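You operate a simulated robot arm through the tools that you are given. There is no shell and no other tool. Be economical: measure what you need, move in short steps, check, and stop when the job is done.

Carry out the task below with a simulated robot arm. There is one attempt and no reset: what you move stays moved.

TASK
Tap tile 36 on the cradle with the mallet, then put it in the tray that the meter calls for.
Fine: Switch the meter on before the tap and off at the end. RINGS goes in the green tray, DULL in the red one. Put the mallet back as it lay, its handle on the wooden rest.
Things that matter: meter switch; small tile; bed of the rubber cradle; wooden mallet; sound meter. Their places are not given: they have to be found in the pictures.

It is judged by the outcome, as a careful person would: the job done as asked, and still so three seconds after it is handed in. It fails if anything else is knocked over, pushed out of place, dropped, spilled or broken.

THE ROBOT
A 7-joint arm with a two-finger parallel gripper, fixed in place. Base frame: the origin is at the foot of the arm, x ahead of it, y to its left, z up; the work surface is at about z = -1. Lengths are in mm, angles in rad, forces in N, time in s.
With the tool pointing down near the work surface it reaches from about 240 to 620 mm from the base axis. Its first joint turns from -1.152 to 1.152 rad. Payload 2.6 kg.
Tool frame: the origin (TCP) lies between the finger pads and is the grasp point; the fingertips stand 30 mm ahead of it; z points along the fingers, y is the line along which they close. The gripper opens to 94 mm. The fingers are 28 mm wide and 10 mm thick; the gripper's body (50 by 96 mm) begins 55 mm behind the TCP.
Orientation is that of the tool frame in the base frame, as [roll, pitch, yaw] about the fixed x, y, z axes, in that order (R = Rz(yaw) Ry(pitch) Rx(roll)). With the fingers straight down and closing along the base's y, the tool's x points along the base's -x, its y along +y and its z along -z.

THE INTERFACE
- The arm moves only by the tool apply_moves. Its argument "targets" is a list of rows, each an object of numbers (a shift or turn left out is 0, a gripper value left out holds the last): "hand": the gripper command, from -1 (shut) to 1 (fully open), values between in proportion; "dx", "dy", "dz": the shift along the tool's x, y, z in mm; "rx", "ry", "rz": the turn, a rotation vector about the tool's x, y, z in rad. In form: [{"hand": .., "dx": .., "dy": .., "dz": .., "rx": .., "ry": .., "rz": ..}, ...]. A call has 1 to 8 rows; each row shifts and turns the commanded pose from where the row before left it, along the tool's axes as they then stand. A row lasts 0.2 s, in which the tool goes at most 50 mm and 0.15 rad; a call with a longer step from one row to the next is refused whole, and so is a gripper value outside its range. A pose out of reach is approached as far as the arm can. The call stops where the force on the tool passes 40 N (or 10 N more than at its start, if that is more) or the arm is blocked; 0.2 s more then pass. The fingers move at their own pace (about 72 mm/s each) and stop on an object; they squeeze with about 24 N. The grip force told is the motor's: it shows also when the fingers shut on nothing. Time passes only in rows, and 0.2 s behind the last, so rows that do not move let the fingers close. It gives the time, the measured TCP pose, the force on the tool (base axes), the opening and the grip force at its end, in the units of the frame above (readings bear some noise).
- Cameras (640 x 400 px; columns grow to the right, rows downward): "scene" is fixed at [47.1, 439.7, 543.8]; the picture's right is [-0.73, -0.68, 0.00], its down [-0.42, 0.45, -0.79] and it looks along [0.54, -0.57, -0.62] (base axes); focal length 295 px, centre (320, 200). "wrist" rides on the gripper at [-37, 0, -58] in the tool frame; the picture's right is [0.00, -1.00, 0.00], its down [0.97, 0.00, -0.24] and it looks along [0.24, 0.00, 0.97] (tool axes); focal length 218 px, centre (320, 200).
- snapshot(camera): a new picture of that camera. No time passes.
- locate(camera, pixels): for up to 12 pixels [column, row] of the newest picture of that camera ("zoom" is the newest enlarged one), the place [x, y, z] in the base frame of the surface seen there, good to about 2 mm, but the place of the scene camera against the robot may be out by one fixed shift of up to 25 mm in any direction. No time passes.
- inspect(camera, box): a new picture of the part [left, top, right, bottom] of that camera's present view, enlarged. No time passes.
- finish_job(): hands the job in; it is judged then, once.

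Work in short steps. Measure before you move; look again where a grasp or a placing could have gone wrong, and mend it. You have 80 turns and 46 pictures in all, the two below and enlarged ones among them. Open the gripper and draw the arm clear of the work before you hand the job in, unless the task says otherwise; then end with one line.

The tools are called after "Call:" as a command line: name --argument value ..., lists and objects as JSON in quotes. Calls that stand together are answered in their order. apply_moves: Moves the arm, as the interface text tells. Its arguments: {"type":"object","properties":{"targets":{"type":"array","items":{"type":"object","properties":{"hand":{"type":"number"},"dx":{"type":"number"},"dy":{"type":"number"},"dz":{"type":"number"},"rx":{"type":"number"},"ry":{"type":"number"},"rz":{"type":"number"}}}}},"required":["targets"]} The other tools are called the same way: snapshot (camera) takes a picture; locate (camera, pixels) gives the place of the surface under pixels of a picture; inspect (camera, box) takes an enlarged picture of a part of a camera's view; finish_job () hands the job in.

At the start:

```text
time_s: 0.0
tool_pos: [359.3, 41.1, 359.9]
tcp_rot: [3.141, 0.0, 3.141]
force: [0.4, -0.1, -0.5]
grip_width: 94.0
gripper_force: 0.0
```

scene: 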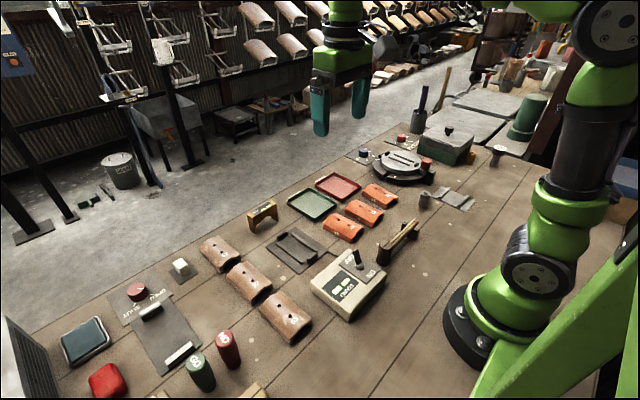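
wrist: 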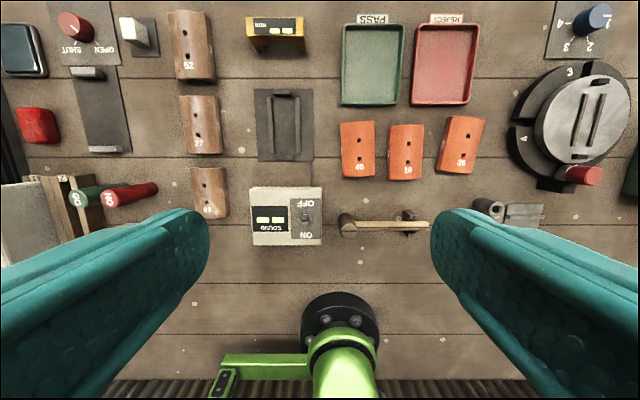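

I start with enlarged views to read the tile numbers and see the meter and mallet.

Call:
inspect --camera "wrist" --box '[320, 100, 500, 250]'

Call:
inspect --camera "wrist" --box '[160, 80, 340, 250]'

Call:
inspect --camera "scene" --box '[240, 160, 440, 320]'

```text
2.67 times, centred on (410, 175) of wrist
```

zoom: 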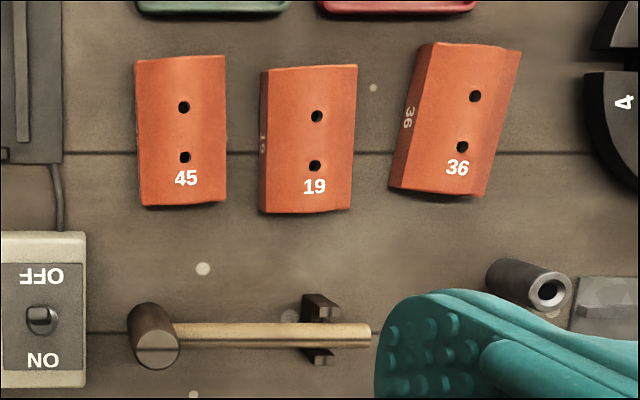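

```text
2.35 times, centred on (250, 165) of wrist
```

zoom: 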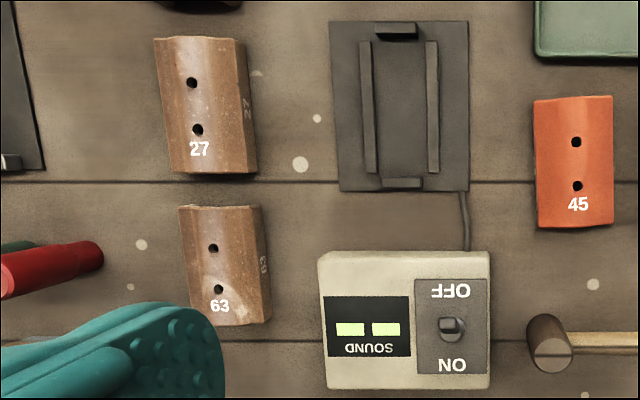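

```text
2.50 times, centred on (340, 240) of scene
```

zoom: 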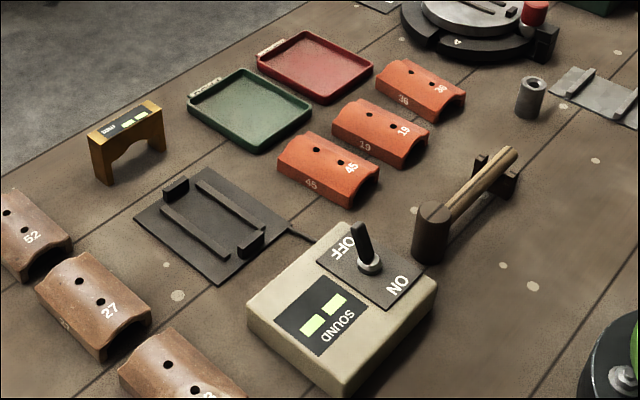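

Tile 36 is the right-hand orange one (460,145 in the wrist picture). The meter lever leans towards OFF. I measure the tile, cradle, lever, mallet and trays.

Call:
snapshot --camera "wrist"

Call:
locate --camera "wrist" --pixels '[[444, 118], [484, 122], [437, 170], [470, 174], [463, 137], [460, 150], [271, 97], [297, 97], [271, 150], [300, 150], [285, 125], [258, 92]]'

Call:
locate --camera "wrist" --pixels '[[306, 217], [306, 232], [346, 225], [354, 231], [370, 225], [400, 225], [422, 225], [410, 214], [410, 236], [372, 70], [445, 70], [252, 190]]'

Call:
locate --camera "scene" --pixels '[[356, 253], [359, 264], [378, 253], [376, 248], [400, 233], [443, 222], [338, 184], [312, 204]]'

```text
40 pictures are left
```

wrist: 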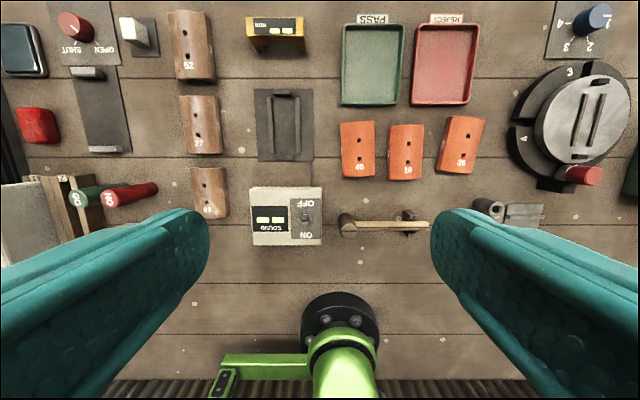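

```text
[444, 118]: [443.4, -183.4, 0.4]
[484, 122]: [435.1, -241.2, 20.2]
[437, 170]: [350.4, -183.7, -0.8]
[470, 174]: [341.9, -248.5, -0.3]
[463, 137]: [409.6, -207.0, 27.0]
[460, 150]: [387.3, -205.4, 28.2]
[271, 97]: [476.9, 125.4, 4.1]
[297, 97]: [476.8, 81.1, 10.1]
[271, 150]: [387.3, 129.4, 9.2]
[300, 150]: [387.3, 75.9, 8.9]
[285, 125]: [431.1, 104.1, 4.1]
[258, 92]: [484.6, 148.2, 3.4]
```

```text
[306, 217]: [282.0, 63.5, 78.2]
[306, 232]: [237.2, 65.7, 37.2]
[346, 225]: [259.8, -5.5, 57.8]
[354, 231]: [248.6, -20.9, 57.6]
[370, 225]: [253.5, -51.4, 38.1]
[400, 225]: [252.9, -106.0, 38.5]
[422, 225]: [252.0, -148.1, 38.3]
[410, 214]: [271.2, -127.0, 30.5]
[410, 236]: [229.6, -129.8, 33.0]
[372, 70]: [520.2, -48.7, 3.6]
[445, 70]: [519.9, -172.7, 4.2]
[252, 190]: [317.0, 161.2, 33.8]
```

```text
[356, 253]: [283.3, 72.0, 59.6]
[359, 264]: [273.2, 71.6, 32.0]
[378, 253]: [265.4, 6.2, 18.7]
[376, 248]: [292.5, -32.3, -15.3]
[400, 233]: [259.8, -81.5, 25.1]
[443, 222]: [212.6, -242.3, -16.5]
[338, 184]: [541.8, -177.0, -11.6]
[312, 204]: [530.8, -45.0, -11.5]
```

The head stands near (253,-8), handle along y at z≈38 and lever tip near (282,64,78). I move over the meter and cradle for a nearer look.

Call:
apply_moves --targets '[{"hand": -1, "dx": 10, "dy": 6, "dz": 45}, {"dx": 10, "dy": 6, "dz": 45}, {"dx": 10, "dy": 6, "dz": 45}, {"dx": 5, "dy": 5, "dz": 25}, {}]'

Call:
snapshot --camera "wrist"

```text
time_s: 1.2
tool_pos: [324.3, 63.4, 200.4]
tcp_rot: [-3.141, 0.001, 3.141]
force: [-0.3, 0.8, 0.3]
grip_width: 0.1
gripper_force: 24.6
```

```text
39 pictures are left
```

wrist: 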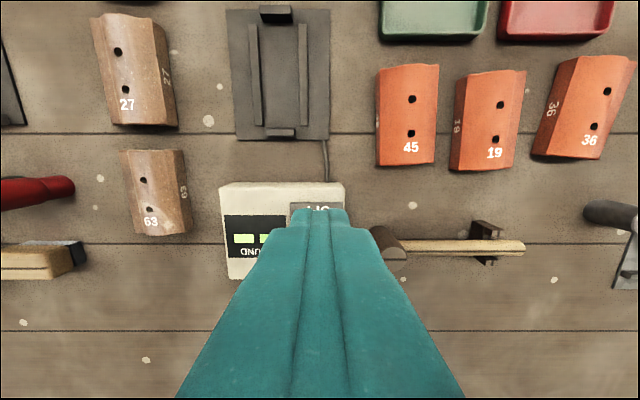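

The closed fingers hide the lever here, but the cradle and tile show well, so I measure those.

Call:
locate --camera "wrist" --pixels '[[252, 75], [304, 75], [281, 75], [276, 14], [280, 131], [252, 28], [252, 122], [304, 122], [230, 12], [330, 12], [239, 137], [329, 137]]'

Call:
locate --camera "wrist" --pixels '[[605, 91], [594, 126], [575, 58], [632, 62], [535, 152], [595, 158], [410, 98], [379, 165], [434, 163], [379, 68], [438, 67], [600, 108]]'

Call:
locate --camera "wrist" --pixels '[[408, 246], [430, 246], [460, 246], [490, 247], [515, 247], [525, 248], [392, 253], [386, 235], [484, 226], [484, 262], [430, 240], [430, 253]]'

```text
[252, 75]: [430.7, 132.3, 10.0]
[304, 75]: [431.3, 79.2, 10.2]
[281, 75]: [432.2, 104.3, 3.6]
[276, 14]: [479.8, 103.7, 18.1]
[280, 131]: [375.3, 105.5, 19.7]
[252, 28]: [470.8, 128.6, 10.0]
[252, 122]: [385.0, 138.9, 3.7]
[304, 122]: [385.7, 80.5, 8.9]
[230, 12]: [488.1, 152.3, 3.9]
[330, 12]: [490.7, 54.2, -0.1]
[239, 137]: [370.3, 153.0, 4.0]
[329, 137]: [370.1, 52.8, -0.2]
```

```text
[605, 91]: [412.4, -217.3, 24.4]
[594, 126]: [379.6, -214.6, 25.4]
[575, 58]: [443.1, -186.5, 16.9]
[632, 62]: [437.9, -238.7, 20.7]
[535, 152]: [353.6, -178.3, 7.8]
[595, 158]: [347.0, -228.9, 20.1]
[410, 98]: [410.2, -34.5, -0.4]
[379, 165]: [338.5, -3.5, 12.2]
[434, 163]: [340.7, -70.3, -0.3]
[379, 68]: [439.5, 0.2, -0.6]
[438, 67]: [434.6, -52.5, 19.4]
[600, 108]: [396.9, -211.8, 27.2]
```

```text
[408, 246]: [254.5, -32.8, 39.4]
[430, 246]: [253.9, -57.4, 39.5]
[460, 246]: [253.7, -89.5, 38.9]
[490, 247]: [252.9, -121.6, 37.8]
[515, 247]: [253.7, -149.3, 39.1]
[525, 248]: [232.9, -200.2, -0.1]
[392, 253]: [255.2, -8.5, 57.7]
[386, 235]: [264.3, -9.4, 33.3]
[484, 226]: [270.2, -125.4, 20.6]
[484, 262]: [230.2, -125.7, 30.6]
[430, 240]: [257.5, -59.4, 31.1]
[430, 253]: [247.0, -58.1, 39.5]
```

Now I turn the tool a quarter (closing along base x) and half-open it, to see the lever and straddle it.

Call:
apply_moves --targets '[{"hand": 0.0, "rz": 0.1428}, {"rz": 0.1428}, {"rz": 0.1428}, {"rz": 0.1428}, {"rz": 0.1428}, {"rz": 0.1428}, {"rz": 0.1428}, {"rz": 0.1428}]'

Call:
apply_moves --targets '[{"rz": 0.1428}, {"rz": 0.1428}, {"rz": 0.1428}, {"dy": -40}, {"dz": 20}, {}]'

Call:
snapshot --camera "wrist"

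```text
time_s: 3.0
tool_pos: [324.9, 63.6, 200.0]
tcp_rot: [-3.141, 0.001, 1.997]
force: [-0.4, -1.1, -0.2]
grip_width: 47.1
gripper_force: 0.1
```

```text
time_s: 4.4
tool_pos: [282.3, 64.2, 179.6]
tcp_rot: [3.141, 0.001, 1.572]
force: [-0.6, -0.4, -0.1]
grip_width: 46.8
gripper_force: 0.1
```

```text
38 pictures are left
```

wrist: 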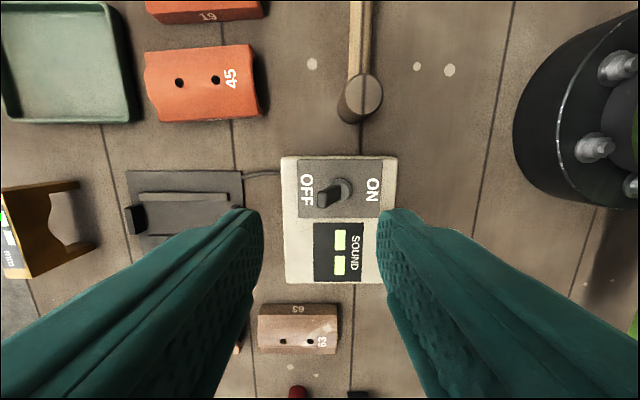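

Call:
locate --camera "wrist" --pixels '[[321, 202], [328, 196], [340, 188], [348, 184], [290, 180], [390, 180], [339, 240], [339, 265], [357, 192]]'

Call:
inspect --camera "wrist" --box '[260, 140, 420, 290]'

```text
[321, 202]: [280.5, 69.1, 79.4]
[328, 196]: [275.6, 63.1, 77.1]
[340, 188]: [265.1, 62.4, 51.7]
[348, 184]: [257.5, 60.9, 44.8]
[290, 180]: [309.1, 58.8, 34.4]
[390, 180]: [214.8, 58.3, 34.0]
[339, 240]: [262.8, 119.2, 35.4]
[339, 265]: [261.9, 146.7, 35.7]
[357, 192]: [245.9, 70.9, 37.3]
```

```text
2.67 times, centred on (340, 215) of wrist
```

zoom: 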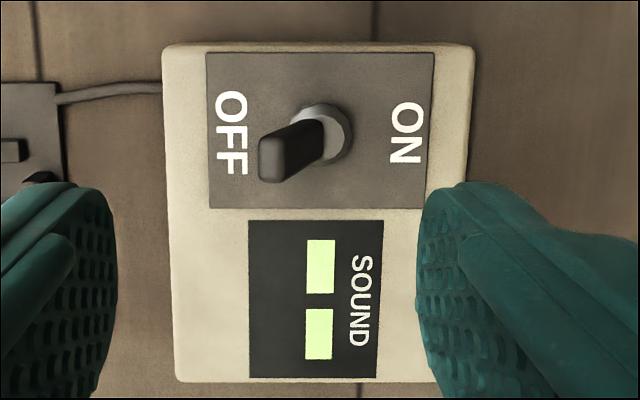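

Lever pivot is about (260,62,38), its tip about (279,66,79). I lower a 34 mm opening around it with fingertips at z≈62.

Call:
apply_moves --targets '[{"hand": -0.277, "dx": 1.5, "dy": -6}, {"dz": 40}, {"dz": 30}, {"dz": 17}, {}]'

Call:
inspect --camera "scene" --box '[280, 180, 440, 320]'

```text
time_s: 5.6
tool_pos: [276.5, 66.8, 93.7]
tcp_rot: [3.141, 0.0, 1.571]
force: [0.1, -0.7, 0.8]
grip_width: 34.0
gripper_force: 0.0
```

```text
2.86 times, centred on (360, 250) of scene
```

zoom: 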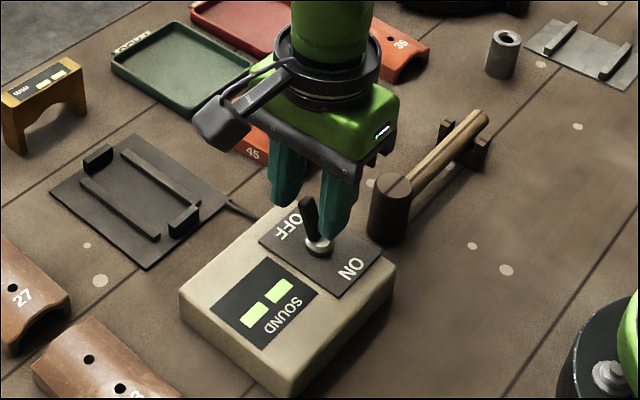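

The lever sits between the fingers; I push it towards ON (-x).

Call:
apply_moves --targets '[{"dy": -8}, {"dy": -8}, {"dy": -8}, {"dy": -6}, {"dy": -5}, {}]'

Call:
inspect --camera "scene" --box '[280, 180, 440, 320]'

```text
time_s: 7.0
tool_pos: [243.8, 68.1, 93.0]
tcp_rot: [-3.14, 0.0, 1.571]
force: [0.0, -0.5, 0.7]
grip_width: 34.4
gripper_force: 0.4
```

```text
2.86 times, centred on (360, 250) of scene
```

zoom: 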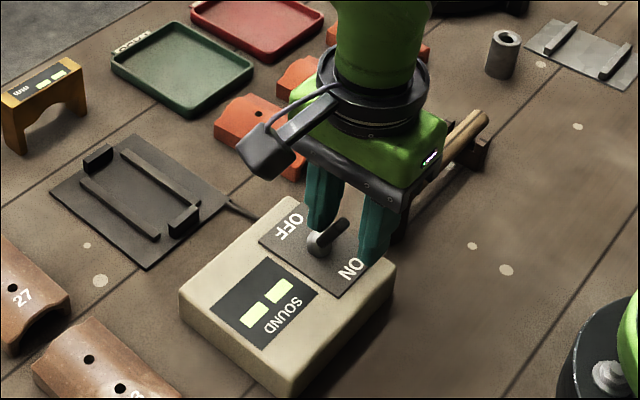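

The lever has flipped to the ON side. I lift away and check the meter.

Call:
apply_moves --targets '[{"dy": 2}, {"dz": -30}, {"dz": -45}, {"dz": -20, "dy": 20}, {"dy": 30, "hand": 0}]'

Call:
inspect --camera "scene" --box '[280, 200, 420, 320]'

```text
time_s: 8.2
tool_pos: [294.0, 66.2, 187.4]
tcp_rot: [3.14, 0.0, 1.572]
force: [-0.5, 0.5, 0.4]
grip_width: 46.9
gripper_force: 0.1
```

```text
3.33 times, centred on (350, 260) of scene
```

zoom: 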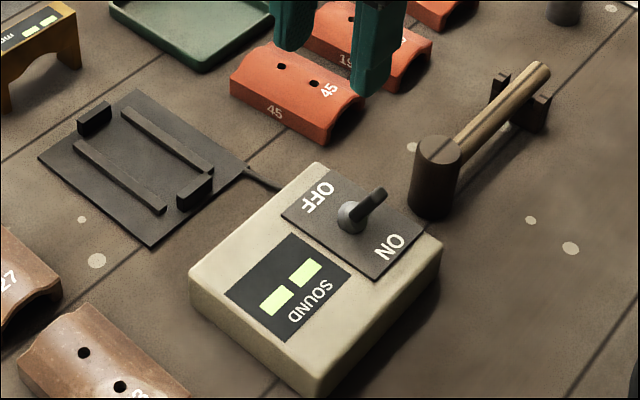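

Meter is ON (lever leaning to ON). Now I go above tile 36 and turn to line up with it.

Call:
apply_moves --targets '[{"dx": -45, "dy": 15, "dz": -10, "hand": 1}, {"dx": -45, "dy": 15}, {"dx": -45, "dy": 15}, {"dx": -45, "dy": 15}, {"dx": -45, "dy": 15}, {"dx": -46, "dy": 15}, {"rz": -0.147}, {"rz": -0.147}]'

Call:
apply_moves --targets '[{"rz": -0.147}, {"rz": -0.147}, {"rz": -0.147}, {"rz": -0.147}, {"rz": -0.147}, {"rz": -0.147}, {"rz": -0.147}, {"rz": -0.147}]'

Call:
snapshot --camera "wrist"

```text
time_s: 10.0
tool_pos: [384.7, -205.7, 199.7]
tcp_rot: [3.141, 0.0, 1.868]
force: [-0.3, 1.2, -0.5]
grip_width: 94.2
gripper_force: 0.1
```

```text
time_s: 11.8
tool_pos: [384.8, -206.0, 197.7]
tcp_rot: [-3.141, 0.0, 3.045]
force: [1.1, 0.3, -0.1]
grip_width: 94.0
gripper_force: 0.1
```

```text
33 pictures are left
```

wrist: 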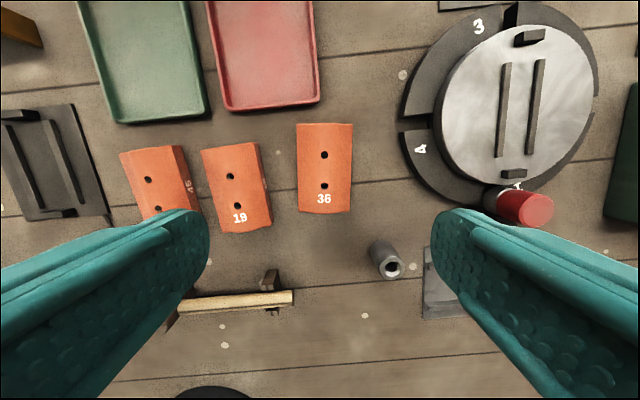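

Call:
locate --camera "wrist" --pixels '[[299, 127], [351, 127], [299, 209], [349, 209], [325, 130], [325, 168], [325, 207], [300, 168], [349, 168], [324, 155], [323, 186], [262, 210]]'

Call:
inspect --camera "wrist" --box '[200, 90, 440, 240]'

```text
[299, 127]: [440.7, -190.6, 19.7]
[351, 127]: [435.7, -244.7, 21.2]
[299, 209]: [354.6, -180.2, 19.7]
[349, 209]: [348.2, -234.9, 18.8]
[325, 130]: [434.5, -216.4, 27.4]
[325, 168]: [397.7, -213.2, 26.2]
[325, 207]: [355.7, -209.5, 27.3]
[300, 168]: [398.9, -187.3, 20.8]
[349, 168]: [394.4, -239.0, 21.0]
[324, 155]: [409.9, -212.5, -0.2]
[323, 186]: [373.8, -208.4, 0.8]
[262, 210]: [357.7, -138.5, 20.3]
```

```text
2.67 times, centred on (320, 165) of wrist
```

zoom: 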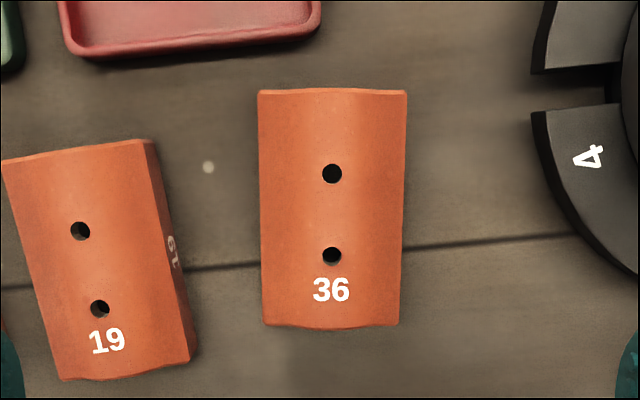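

Tile 36: centre (395,-213), about 88 × 55, axis at -0.116 rad, sides up to z≈20. I line up, open to 75 mm and go down with care.

Call:
apply_moves --targets '[{"hand": 0.596, "dx": -10.6, "dy": -5.8, "rz": 0.02}, {"dz": 45}, {"dz": 45}, {"dz": 40}, {"dz": 20}, {"dz": 13.5}, {}]'

Call:
snapshot --camera "wrist"

```text
time_s: 13.4
tool_pos: [394.8, -210.3, 36.5]
tcp_rot: [3.14, 0.001, 3.021]
force: [0.1, -0.2, 0.1]
grip_width: 75.0
gripper_force: 0.0
```

```text
31 pictures are left
```

wrist: 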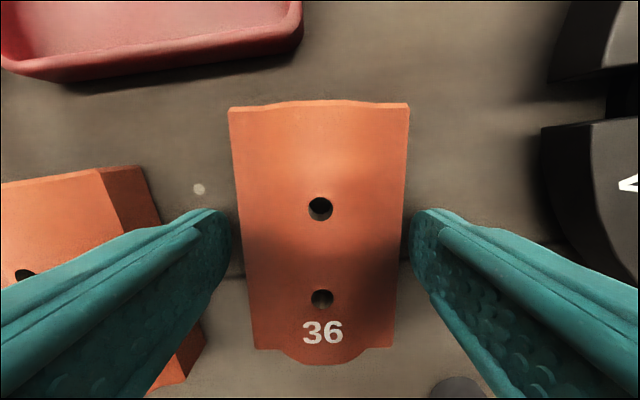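

The fingers stand clear on both sides and the tile is centred (holes at column 320). I close on it.

Call:
apply_moves --targets '[{"dz": 2}, {"hand": -1}, {}, {}]'

Call:
apply_moves --targets '[{"dz": -10}, {"dz": -30}, {"dz": -40}, {"dz": -40}, {}]'

Call:
snapshot --camera "wrist"

```text
time_s: 14.4
tool_pos: [393.8, -212.0, 32.8]
tcp_rot: [3.141, 0.0, 3.021]
force: [0.2, -0.6, 0.7]
grip_width: 57.5
gripper_force: 23.4
```

```text
time_s: 15.6
tool_pos: [392.8, -211.0, 154.9]
tcp_rot: [3.141, 0.001, 3.021]
force: [-0.6, -0.4, -2.9]
grip_width: 57.4
gripper_force: 23.9
```

```text
30 pictures are left
```

wrist: 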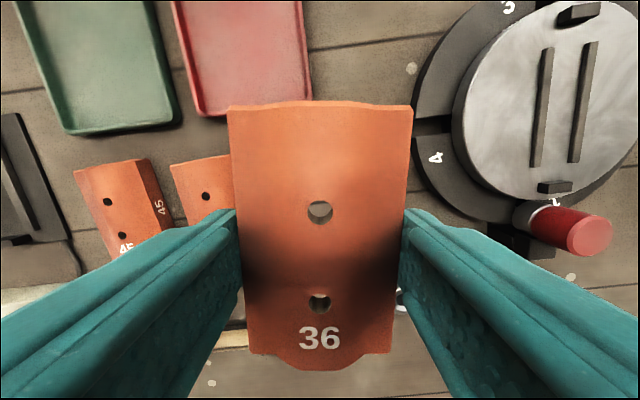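

Tile is held firmly (57 mm). I straighten it and carry it towards the cradle, stopping short to view the cradle.

Call:
apply_moves --targets '[{"rz": -0.12}, {"dy": 42, "dx": -7}, {"dy": 42, "dx": -7}, {"dy": 42, "dx": -7}, {"dy": 42, "dx": -7}, {"dy": 42, "dx": -5}, {}]'

Call:
snapshot --camera "wrist"

```text
time_s: 17.2
tool_pos: [428.4, -1.4, 155.6]
tcp_rot: [-3.142, -0.001, 3.141]
force: [0.7, -0.4, -0.5]
grip_width: 57.6
gripper_force: 24.1
```

```text
29 pictures are left
```

wrist: 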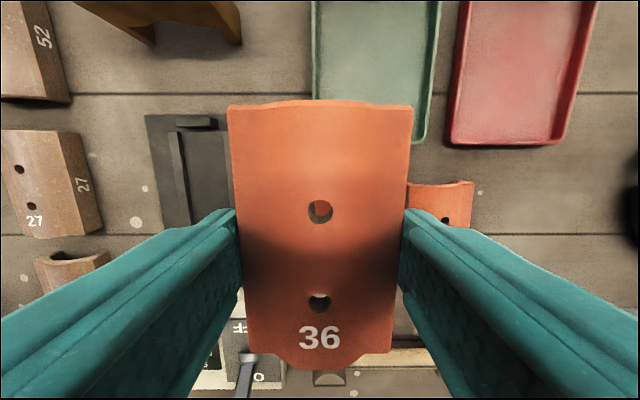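

Call:
locate --camera "wrist" --pixels '[[182, 122], [212, 122], [200, 118], [200, 128], [180, 175], [148, 117], [160, 223], [320, 103], [320, 368], [232, 150], [410, 150], [320, 180]]'

Call:
inspect --camera "scene" --box '[250, 200, 370, 290]'

```text
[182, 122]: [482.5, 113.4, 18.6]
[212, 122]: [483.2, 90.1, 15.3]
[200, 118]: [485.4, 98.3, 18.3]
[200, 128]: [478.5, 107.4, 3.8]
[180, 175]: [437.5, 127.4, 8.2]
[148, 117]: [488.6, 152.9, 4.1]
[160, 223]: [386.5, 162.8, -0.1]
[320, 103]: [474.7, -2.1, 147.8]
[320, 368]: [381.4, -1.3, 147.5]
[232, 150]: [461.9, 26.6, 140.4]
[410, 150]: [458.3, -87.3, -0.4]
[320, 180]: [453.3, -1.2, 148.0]
```

```text
4.44 times, centred on (310, 245) of scene
```

zoom: 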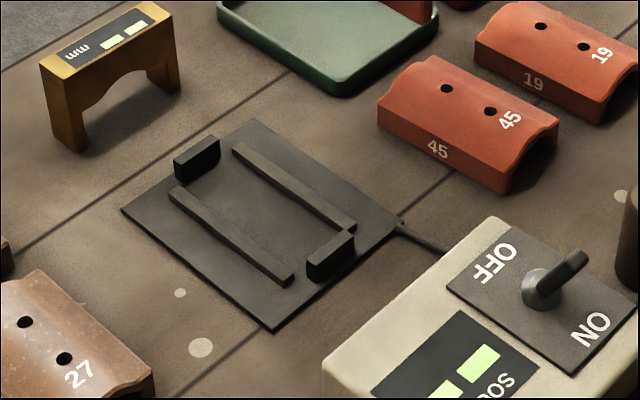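

Tile centre matches the TCP; the cradle's centre is about (428.5,104.5), ribs at z≈10. I go over it and lower.

Call:
apply_moves --targets '[{"dy": 40}, {"dy": 40}, {"dy": 26}, {"dz": 40}, {"dz": 40}, {"dz": 18}, {}]'

Call:
inspect --camera "scene" --box '[230, 180, 370, 290]'

```text
time_s: 18.8
tool_pos: [428.4, 103.5, 55.0]
tcp_rot: [-3.141, 0.001, 3.139]
force: [0.0, 0.7, -1.5]
grip_width: 57.6
gripper_force: 24.5
```

```text
3.64 times, centred on (300, 235) of scene
```

zoom: 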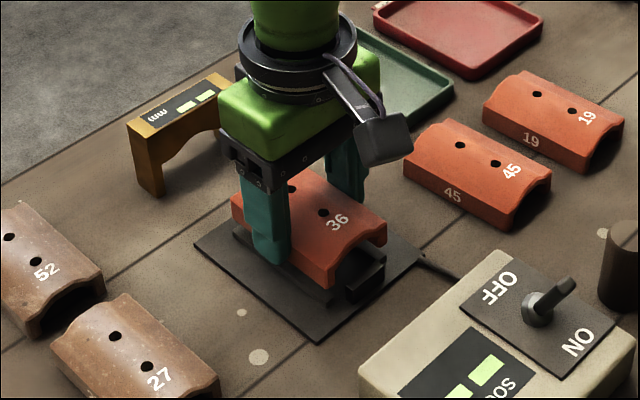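

The tile hangs between the stops. I lower gently until it touches.

Call:
apply_moves --targets '[{"dz": 4}, {"dz": 3}, {"dz": 2}, {"dz": 1.5}, {}]'

Call:
inspect --camera "scene" --box '[230, 180, 370, 290]'

```text
time_s: 20.0
tool_pos: [428.0, 104.4, 43.9]
tcp_rot: [3.141, -0.001, -3.141]
force: [-1.1, -0.1, -1.1]
grip_width: 57.3
gripper_force: 24.1
```

```text
3.64 times, centred on (300, 235) of scene
```

zoom: 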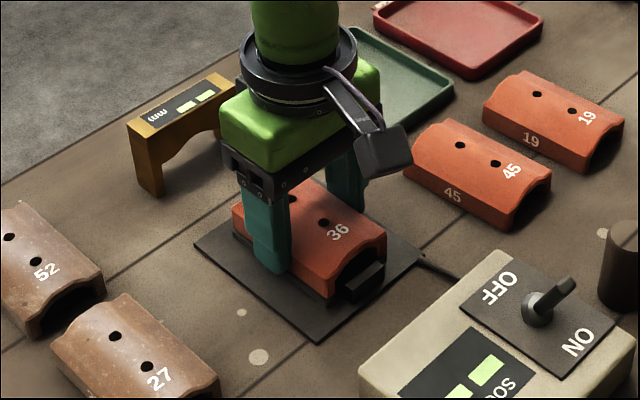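

Call:
apply_moves --targets '[{"dz": 1}, {"dz": 1}, {}]'

```text
time_s: 20.8
tool_pos: [427.4, 103.1, 44.3]
tcp_rot: [3.141, 0.003, 3.14]
force: [-2.1, -0.8, 14.1]
grip_width: 57.4
gripper_force: 24.4
```

Contact (14 N up) at the expected height: the tile is seated. I release with a modest opening and rise.

Call:
apply_moves --targets '[{"dz": -1.5}, {"hand": 0.6}, {}, {"dz": -20}, {"dz": -40}, {"dz": -50}, {"dz": -40}, {}]'

Call:
snapshot --camera "wrist"

```text
time_s: 22.6
tool_pos: [428.2, 103.3, 194.8]
tcp_rot: [-3.141, 0.0, -3.141]
force: [-1.0, 0.4, 0.0]
grip_width: 75.1
gripper_force: 0.1
```

```text
25 pictures are left
```

wrist: 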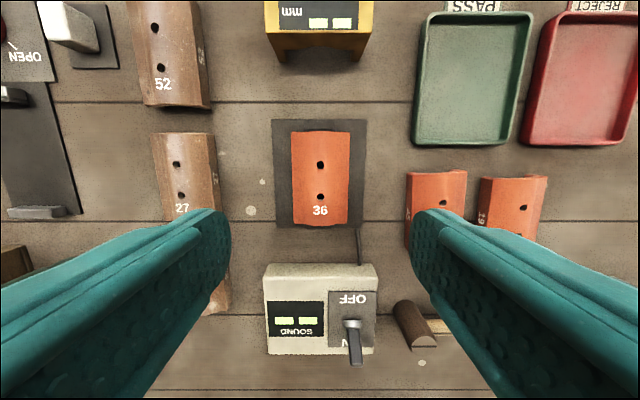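

Call:
locate --camera "wrist" --pixels '[[320, 134], [320, 128], [320, 180], [320, 222], [320, 228], [294, 180], [346, 180], [294, 135], [348, 135], [294, 220], [345, 220], [277, 122]]'

Call:
inspect --camera "wrist" --box '[260, 110, 380, 240]'

Call:
inspect --camera "scene" --box '[250, 200, 370, 290]'

```text
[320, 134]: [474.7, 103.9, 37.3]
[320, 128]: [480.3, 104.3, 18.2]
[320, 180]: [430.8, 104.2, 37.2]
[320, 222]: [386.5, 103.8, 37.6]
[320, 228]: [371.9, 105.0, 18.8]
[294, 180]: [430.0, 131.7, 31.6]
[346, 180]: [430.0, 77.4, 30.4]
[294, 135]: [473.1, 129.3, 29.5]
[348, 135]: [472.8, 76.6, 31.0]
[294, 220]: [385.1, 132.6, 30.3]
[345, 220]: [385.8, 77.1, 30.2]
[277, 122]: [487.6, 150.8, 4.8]
```

```text
3.08 times, centred on (320, 175) of wrist
```

zoom: 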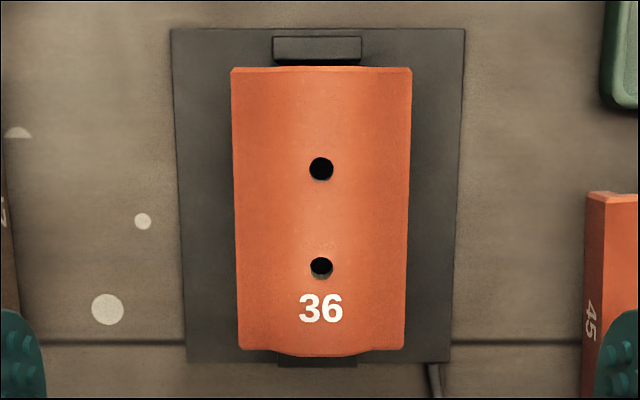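

```text
4.44 times, centred on (310, 245) of scene
```

zoom: 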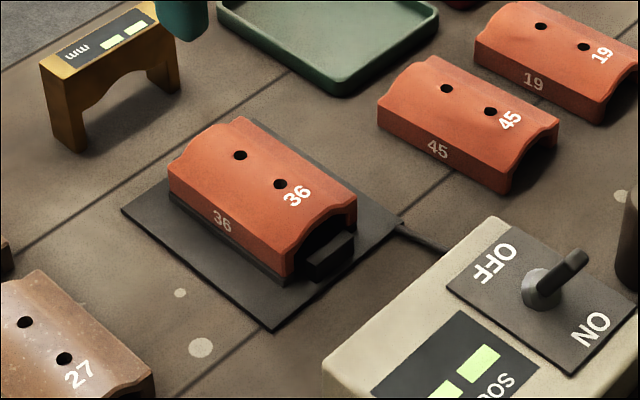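

The tile sits squarely in the cradle, top at z≈37.5, centre (430,104). Next the mallet: quarter turn, then over the handle at (253.5,-55).

Call:
apply_moves --targets '[{"hand": 0, "rz": 0.1428}, {"rz": 0.1428}, {"rz": 0.1428}, {"rz": 0.1428}, {"rz": 0.1428}, {"rz": 0.1428}, {"rz": 0.1428}, {"rz": 0.1428}]'

Call:
apply_moves --targets '[{"rz": 0.1428}, {"rz": 0.1428}, {"rz": 0.1428}, {"dx": -40, "dy": -35}, {"dx": -40, "dy": -35}, {"dx": -39, "dy": -35}, {"dx": -39, "dy": -35}, {"dy": -34}]'

Call:
apply_moves --targets '[{"dz": 40}, {"dz": 30}, {}]'

Call:
snapshot --camera "wrist"

```text
time_s: 24.4
tool_pos: [428.0, 103.0, 195.2]
tcp_rot: [3.14, 0.001, 1.995]
force: [0.3, -0.1, 0.4]
grip_width: 46.9
gripper_force: 0.1
```

```text
refused: row 4 steps farther than a row can; nothing moved
```

```text
time_s: 25.2
tool_pos: [427.9, 104.2, 125.4]
tcp_rot: [3.14, 0.002, 1.998]
force: [1.1, -0.5, 0.2]
grip_width: 47.0
gripper_force: 0.1
```

```text
22 pictures are left
```

wrist: 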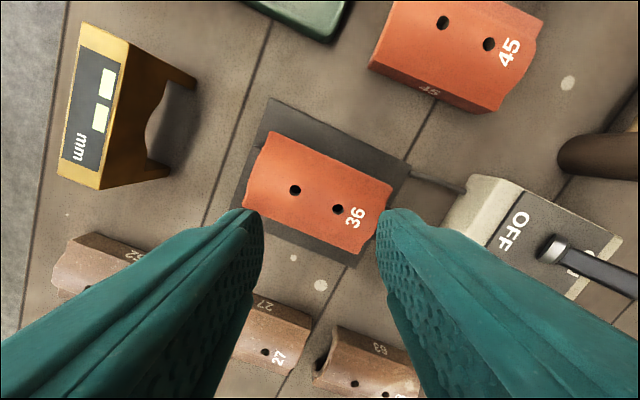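

One step was too long so it was refused; the descent that followed was harmless (fingertips at z≈95). I rise, finish the turn and go across.

Call:
apply_moves --targets '[{"rz": 0.1428, "dz": -40}, {"rz": 0.1428}, {"rz": 0.1428}, {"dx": -30, "dy": -35}, {"dx": -30, "dy": -35}, {"dx": -30, "dy": -35}, {"dx": -30, "dy": -35}, {"dx": -38, "dy": -30}]'

Call:
apply_moves --targets '[{"dz": 35, "dy": -5}, {"dz": 25}, {}]'

Call:
snapshot --camera "wrist"

```text
time_s: 27.0
tool_pos: [260.1, -53.1, 166.0]
tcp_rot: [3.141, 0.001, 1.569]
force: [-0.7, -0.2, 0.2]
grip_width: 47.0
gripper_force: 0.0
```

```text
time_s: 27.8
tool_pos: [255.0, -55.6, 104.0]
tcp_rot: [3.141, -0.001, 1.571]
force: [0.5, 0.4, -0.1]
grip_width: 47.0
gripper_force: 0.1
```

```text
21 pictures are left
```

wrist: 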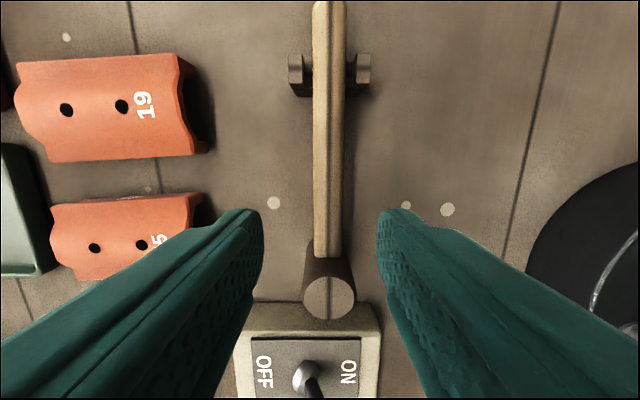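

Call:
locate --camera "wrist" --pixels '[[330, 20], [330, 100], [328, 160], [327, 220], [328, 250], [330, 298], [314, 180], [341, 180], [295, 70], [363, 70], [335, 270], [310, 240]]'

```text
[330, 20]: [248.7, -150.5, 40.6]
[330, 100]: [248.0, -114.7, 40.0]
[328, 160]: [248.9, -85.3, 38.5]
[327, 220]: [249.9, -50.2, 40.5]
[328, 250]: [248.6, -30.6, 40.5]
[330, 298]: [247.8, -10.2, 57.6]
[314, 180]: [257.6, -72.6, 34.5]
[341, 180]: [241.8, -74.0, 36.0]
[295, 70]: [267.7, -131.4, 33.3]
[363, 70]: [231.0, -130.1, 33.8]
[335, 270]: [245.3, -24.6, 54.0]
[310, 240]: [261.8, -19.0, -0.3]
```

Handle centre is x≈251 at z≈33 and the rest is at y≈-130. I shift 4 mm, lower to TCP z≈37 and close.

Call:
apply_moves --targets '[{"dy": -4}, {"dz": 35}, {"dz": 22}, {"dz": 10}, {}]'

Call:
snapshot --camera "wrist"

```text
time_s: 29.0
tool_pos: [250.2, -55.1, 38.5]
tcp_rot: [-3.141, -0.001, 1.57]
force: [0.8, -0.3, 0.3]
grip_width: 47.1
gripper_force: 0.0
```

```text
20 pictures are left
```

wrist: 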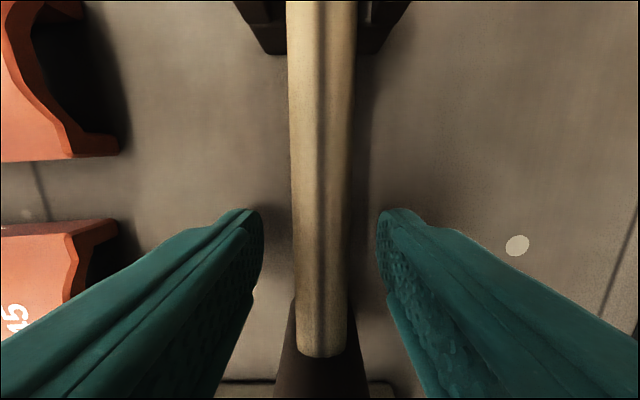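

The handle is centred (columns 292–350). I close on it and lift a little.

Call:
apply_moves --targets '[{"hand": -1}, {}, {}, {}]'

Call:
apply_moves --targets '[{"dz": -5}, {"dz": -10}, {"dz": -25}, {"dz": -30}, {}]'

Call:
inspect --camera "scene" --box '[310, 140, 450, 290]'

```text
time_s: 30.0
tool_pos: [251.0, -54.1, 38.5]
tcp_rot: [-3.14, 0.0, 1.571]
force: [-0.8, 0.6, 0.8]
grip_width: 20.1
gripper_force: 24.2
```

```text
time_s: 31.2
tool_pos: [250.2, -54.1, 108.1]
tcp_rot: [-3.14, 0.0, 1.568]
force: [0.9, -0.7, -1.2]
grip_width: 20.1
gripper_force: 23.9
```

```text
2.67 times, centred on (380, 215) of scene
```

zoom: 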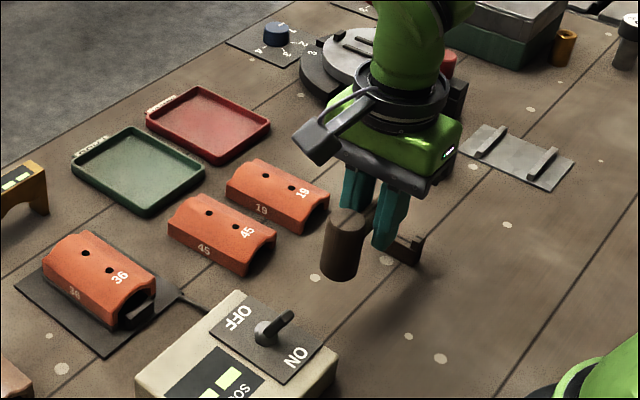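

The mallet is held level. Head bottom is about 39.5 mm below the TCP and 45 mm ahead in +y; I carry it above the tile.

Call:
apply_moves --targets '[{"dz": -40}, {"dz": -22}, {"dx": 22.6, "dy": 36}, {"dx": 22.6, "dy": 36}, {"dx": 22.6, "dy": 36}, {"dx": 22.6, "dy": 36}, {"dx": 22.6, "dy": 36}, {}]'

Call:
apply_moves --targets '[{"dz": 40}, {"dz": 30}, {}]'

Call:
snapshot --camera "wrist"

Call:
inspect --camera "scene" --box '[230, 170, 390, 310]'

```text
time_s: 33.0
tool_pos: [430.0, 56.7, 169.6]
tcp_rot: [-3.141, -0.001, 1.57]
force: [0.0, 0.2, -0.9]
grip_width: 19.9
gripper_force: 24.1
```

```text
time_s: 33.8
tool_pos: [429.5, 57.7, 97.4]
tcp_rot: [-3.142, -0.001, 1.569]
force: [0.3, 0.2, -0.4]
grip_width: 16.7
gripper_force: 24.4
```

```text
18 pictures are left
```

wrist: 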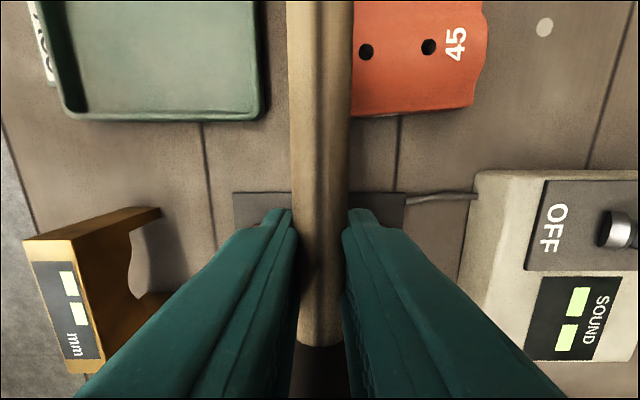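

```text
2.86 times, centred on (310, 240) of scene
```

zoom: 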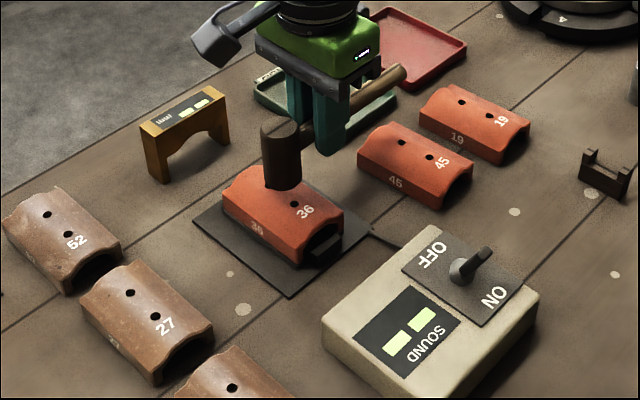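

Grip width dropped from 20 to 16.7 mm, so I check whether the handle has slipped.

Call:
locate --camera "wrist" --pixels '[[320, 30], [320, 100], [320, 180], [320, 260], [320, 330], [296, 100], [345, 100]]'

Call:
locate --camera "scene" --pixels '[[298, 214], [298, 225], [298, 233], [340, 200], [367, 196], [318, 248], [298, 236]]'

Call:
inspect --camera "scene" --box '[280, 170, 380, 260]'

```text
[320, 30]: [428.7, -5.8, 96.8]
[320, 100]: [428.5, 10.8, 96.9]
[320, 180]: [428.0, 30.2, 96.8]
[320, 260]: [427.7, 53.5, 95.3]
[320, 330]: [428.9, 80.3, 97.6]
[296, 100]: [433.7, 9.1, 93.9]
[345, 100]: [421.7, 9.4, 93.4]
```

```text
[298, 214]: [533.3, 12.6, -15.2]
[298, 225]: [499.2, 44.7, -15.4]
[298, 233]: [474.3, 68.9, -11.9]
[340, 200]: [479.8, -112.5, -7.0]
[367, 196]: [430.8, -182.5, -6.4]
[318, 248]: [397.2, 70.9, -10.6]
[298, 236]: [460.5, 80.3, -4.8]
```

```text
4.44 times, centred on (330, 215) of scene
```

zoom: 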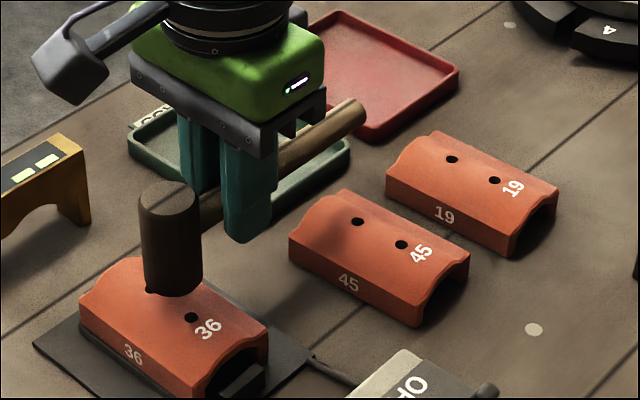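

The handle is still level (top z≈97), slipped about 2 mm at most. The head is over the tile with about 19 mm gap, so I give a short tap and rise.

Call:
apply_moves --targets '[{"dz": 8}, {"dz": 12}, {"dz": -20}, {}]'

Call:
inspect --camera "scene" --box '[260, 190, 400, 310]'

```text
time_s: 34.8
tool_pos: [428.9, 56.5, 99.2]
tcp_rot: [-3.142, -0.001, 1.571]
force: [0.0, -0.7, -0.2]
grip_width: 17.1
gripper_force: 23.9
```

```text
3.33 times, centred on (330, 250) of scene
```

zoom: 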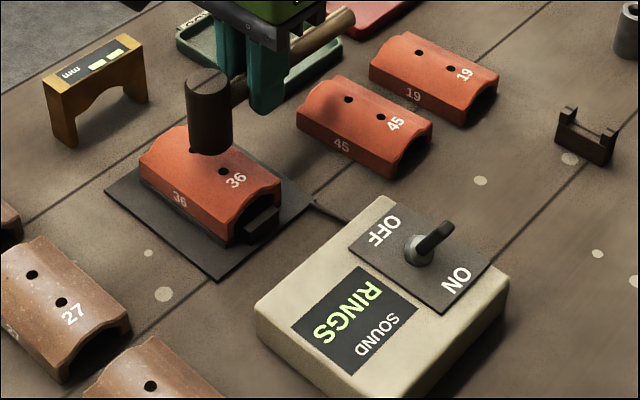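

The meter reads RINGS, so the green tray. Now I carry the mallet back above its place at a gentler pace.

Call:
apply_moves --targets '[{"dz": -35}, {"dz": -35}, {"dx": -22, "dy": -30}, {"dx": -22, "dy": -30}, {"dx": -22, "dy": -30}, {"dx": -22, "dy": -30}, {"dx": -22, "dy": -30}, {"dy": -27.5}]'

Call:
apply_moves --targets '[{}, {"dz": 30}, {"dz": 30}, {"dz": 20}, {}]'

Call:
snapshot --camera "wrist"

Call:
inspect --camera "scene" --box '[320, 160, 460, 290]'

```text
time_s: 36.6
tool_pos: [251.8, -51.3, 167.3]
tcp_rot: [-3.141, 0.0, 1.571]
force: [-0.3, 0.4, -0.2]
grip_width: 17.0
gripper_force: 24.3
```

```text
time_s: 37.8
tool_pos: [250.4, -49.9, 89.6]
tcp_rot: [-3.141, 0.0, 1.57]
force: [0.6, 0.1, 0.2]
grip_width: 17.1
gripper_force: 24.4
```

```text
14 pictures are left
```

wrist: 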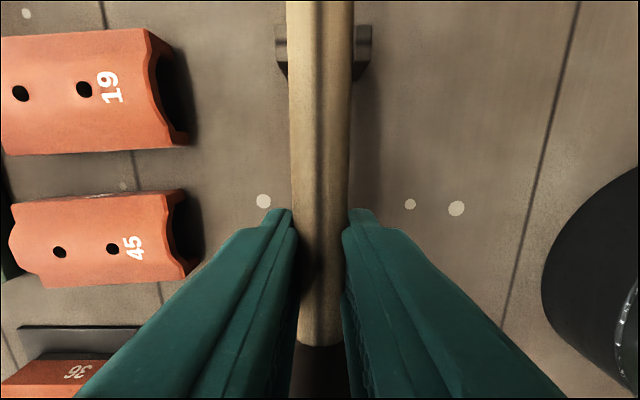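

```text
3.08 times, centred on (390, 225) of scene
```

zoom: 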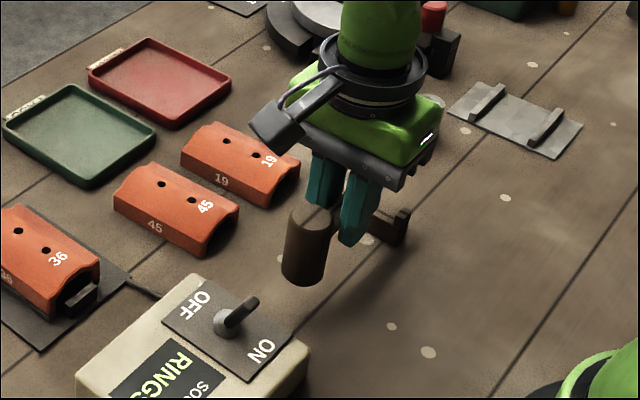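

Rest prongs (280 and 365, row 45) sit evenly about the handle. I shift 4.5 mm in -y and lower to just above.

Call:
apply_moves --targets '[{"dx": -4.5}, {"dz": 25}, {"dz": 17}, {}]'

Call:
snapshot --camera "wrist"

```text
time_s: 38.8
tool_pos: [251.1, -55.7, 46.4]
tcp_rot: [-3.14, 0.0, 1.57]
force: [0.1, -0.5, -1.7]
grip_width: 17.1
gripper_force: 24.0
```

```text
12 pictures are left
```

wrist: 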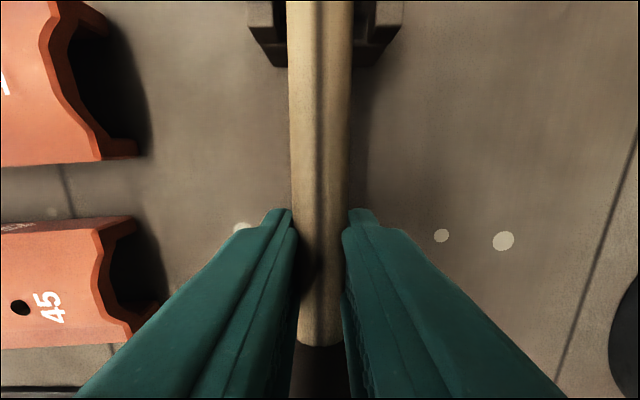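

Handle is centred between the prongs (250–400). I nudge +1.5 mm in y and lower in small steps to contact.

Call:
apply_moves --targets '[{"dx": 1.5, "dz": 2}, {"dz": 1.5}, {"dz": 1}, {}]'

Call:
apply_moves --targets '[{"dz": 1}, {}]'

```text
time_s: 39.8
tool_pos: [252.4, -53.3, 42.4]
tcp_rot: [3.141, -0.001, 1.573]
force: [-0.4, -0.1, -1.6]
grip_width: 17.0
gripper_force: 23.2
```

```text
time_s: 40.4
tool_pos: [251.8, -54.4, 42.9]
tcp_rot: [3.141, -0.001, 1.572]
force: [-0.1, 0.1, 0.4]
grip_width: 16.9
gripper_force: 23.9
```

Call:
apply_moves --targets '[{"dz": 1}, {}]'

Call:
apply_moves --targets '[{"dz": 1}, {}]'

```text
time_s: 41.0
tool_pos: [251.0, -53.3, 41.9]
tcp_rot: [3.141, 0.002, 1.569]
force: [-9.5, -4.8, 26.9]
grip_width: 17.0
gripper_force: 24.3
```

```text
time_s: 41.4
tool_pos: [251.1, -54.1, 41.2]
tcp_rot: [3.14, -0.001, 1.568]
force: [-3.3, 0.3, 10.8]
grip_width: 17.1
gripper_force: 24.6
stopped in row 1: the force on the tool passed its limit (the readings are from after the stop); the commanded pose is now the measured one
```

Contact is made at about z=41.5. I open gently and look before rising.

Call:
apply_moves --targets '[{"hand": -0.5}, {"hand": 0}, {}]'

Call:
inspect --camera "scene" --box '[340, 190, 440, 280]'

```text
time_s: 42.2
tool_pos: [251.5, -54.5, 41.0]
tcp_rot: [3.14, 0.001, 1.569]
force: [-0.2, 0.0, -0.5]
grip_width: 46.9
gripper_force: 0.0
```

```text
4.44 times, centred on (390, 235) of scene
```

zoom: 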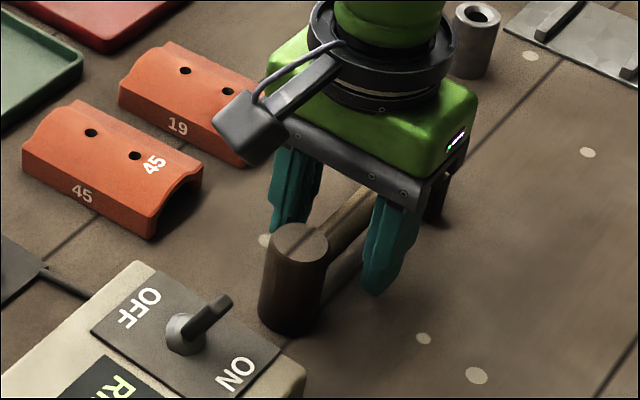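

The mallet stands with its handle in the rest. I rise straight up and go over the cradle, turning back.

Call:
apply_moves --targets '[{"dz": -20}, {"dz": -40}, {"dz": -45}, {"dz": -45}, {"dx": 31, "dy": 36}, {"dx": 31, "dy": 36}, {"dx": 31, "dy": 36}, {"dx": 31, "dy": 36}]'

Call:
snapshot --camera "scene"

Call:
apply_moves --targets '[{"dx": 34, "dy": 34.5, "hand": 0.6}, {"rz": -0.1428}, {"rz": -0.1428}, {"rz": -0.1428}, {"rz": -0.1428}, {"rz": -0.1428}, {"rz": -0.1428}, {"rz": -0.1428}]'

Call:
apply_moves --targets '[{"rz": -0.1428}, {"rz": -0.1428}, {"rz": -0.1428}, {"rz": -0.1428}, {}]'

Call:
snapshot --camera "wrist"

```text
time_s: 44.0
tool_pos: [396.0, 70.5, 191.4]
tcp_rot: [3.141, -0.004, 1.566]
force: [-0.4, 0.2, 0.0]
grip_width: 47.0
gripper_force: 0.0
```

```text
10 pictures are left
```

scene: 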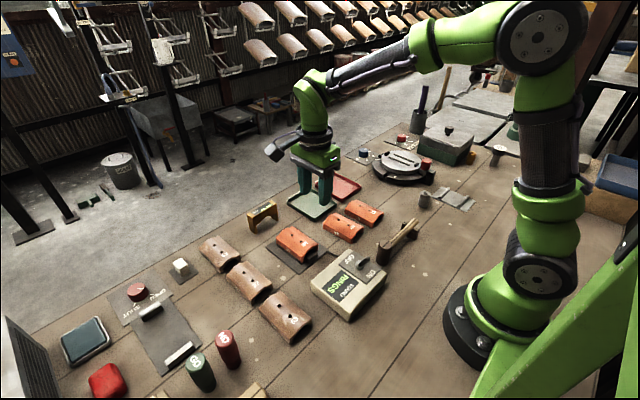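

```text
time_s: 45.8
tool_pos: [430.0, 102.4, 192.1]
tcp_rot: [3.139, 0.0, 2.571]
force: [-1.2, -0.4, 0.1]
grip_width: 75.4
gripper_force: 0.0
```

```text
time_s: 47.0
tool_pos: [431.5, 103.8, 191.1]
tcp_rot: [-3.141, 0.004, -3.141]
force: [0.5, 0.7, 0.0]
grip_width: 75.2
gripper_force: 0.1
```

```text
9 pictures are left
```

wrist: 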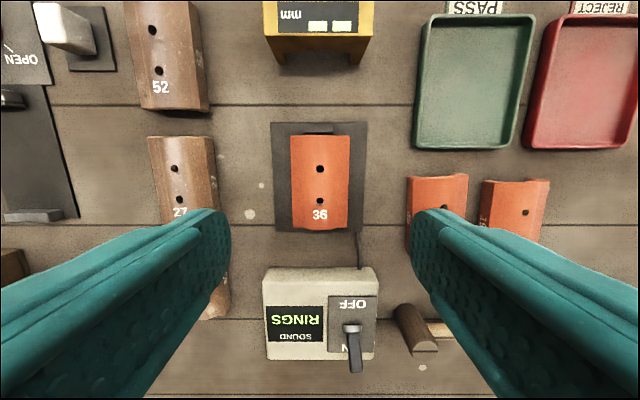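

Tile is still seated and the display says RINGS. I measure the green tray, then take the tile.

Call:
locate --camera "wrist" --pixels '[[432, 80], [512, 80], [470, 25], [470, 138], [470, 80], [470, 146], [422, 80], [524, 80], [320, 140], [320, 222], [294, 180], [346, 180]]'

Call:
apply_moves --targets '[{"dx": 1.5}, {"dz": 40}, {"dz": 45}, {"dz": 40}, {"dz": 22}, {}]'

```text
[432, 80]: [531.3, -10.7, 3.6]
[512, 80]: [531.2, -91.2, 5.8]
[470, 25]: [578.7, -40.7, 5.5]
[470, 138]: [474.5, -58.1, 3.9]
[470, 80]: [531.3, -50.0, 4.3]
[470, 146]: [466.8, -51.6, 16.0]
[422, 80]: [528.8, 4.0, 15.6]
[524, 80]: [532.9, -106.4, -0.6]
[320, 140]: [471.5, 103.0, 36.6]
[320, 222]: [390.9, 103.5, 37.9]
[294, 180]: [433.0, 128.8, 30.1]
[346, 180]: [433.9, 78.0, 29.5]
```

```text
time_s: 48.4
tool_pos: [429.3, 103.3, 42.9]
tcp_rot: [3.141, 0.003, 3.139]
force: [-0.1, -0.8, 0.7]
grip_width: 75.2
gripper_force: 0.1
```

Call:
apply_moves --targets '[{"hand": -1}, {}, {}, {"dz": -20}, {"dz": -40}, {"dz": -40}]'

Call:
apply_moves --targets '[{"dy": -30, "dx": -18.6}, {"dy": -30, "dx": -18.6}, {"dy": -30, "dx": -18.6}, {"dy": -31, "dx": -18.6}, {"dy": -31, "dx": -18.6}, {"dz": 40}, {}]'

Call:
inspect --camera "scene" --box '[260, 140, 400, 250]'

```text
time_s: 49.8
tool_pos: [428.7, 103.6, 144.1]
tcp_rot: [3.141, 0.0, 3.14]
force: [0.5, 0.3, -0.7]
grip_width: 57.2
gripper_force: 24.1
```

```text
time_s: 51.4
tool_pos: [523.1, -48.3, 103.7]
tcp_rot: [3.14, 0.002, 3.139]
force: [-0.9, -0.3, -1.0]
grip_width: 57.3
gripper_force: 23.7
```

```text
3.64 times, centred on (330, 195) of scene
```

zoom: 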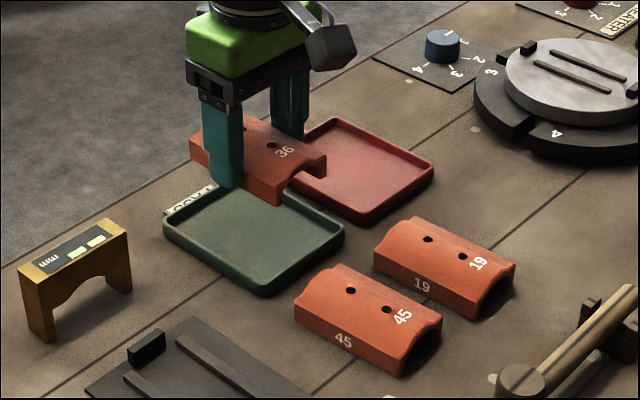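

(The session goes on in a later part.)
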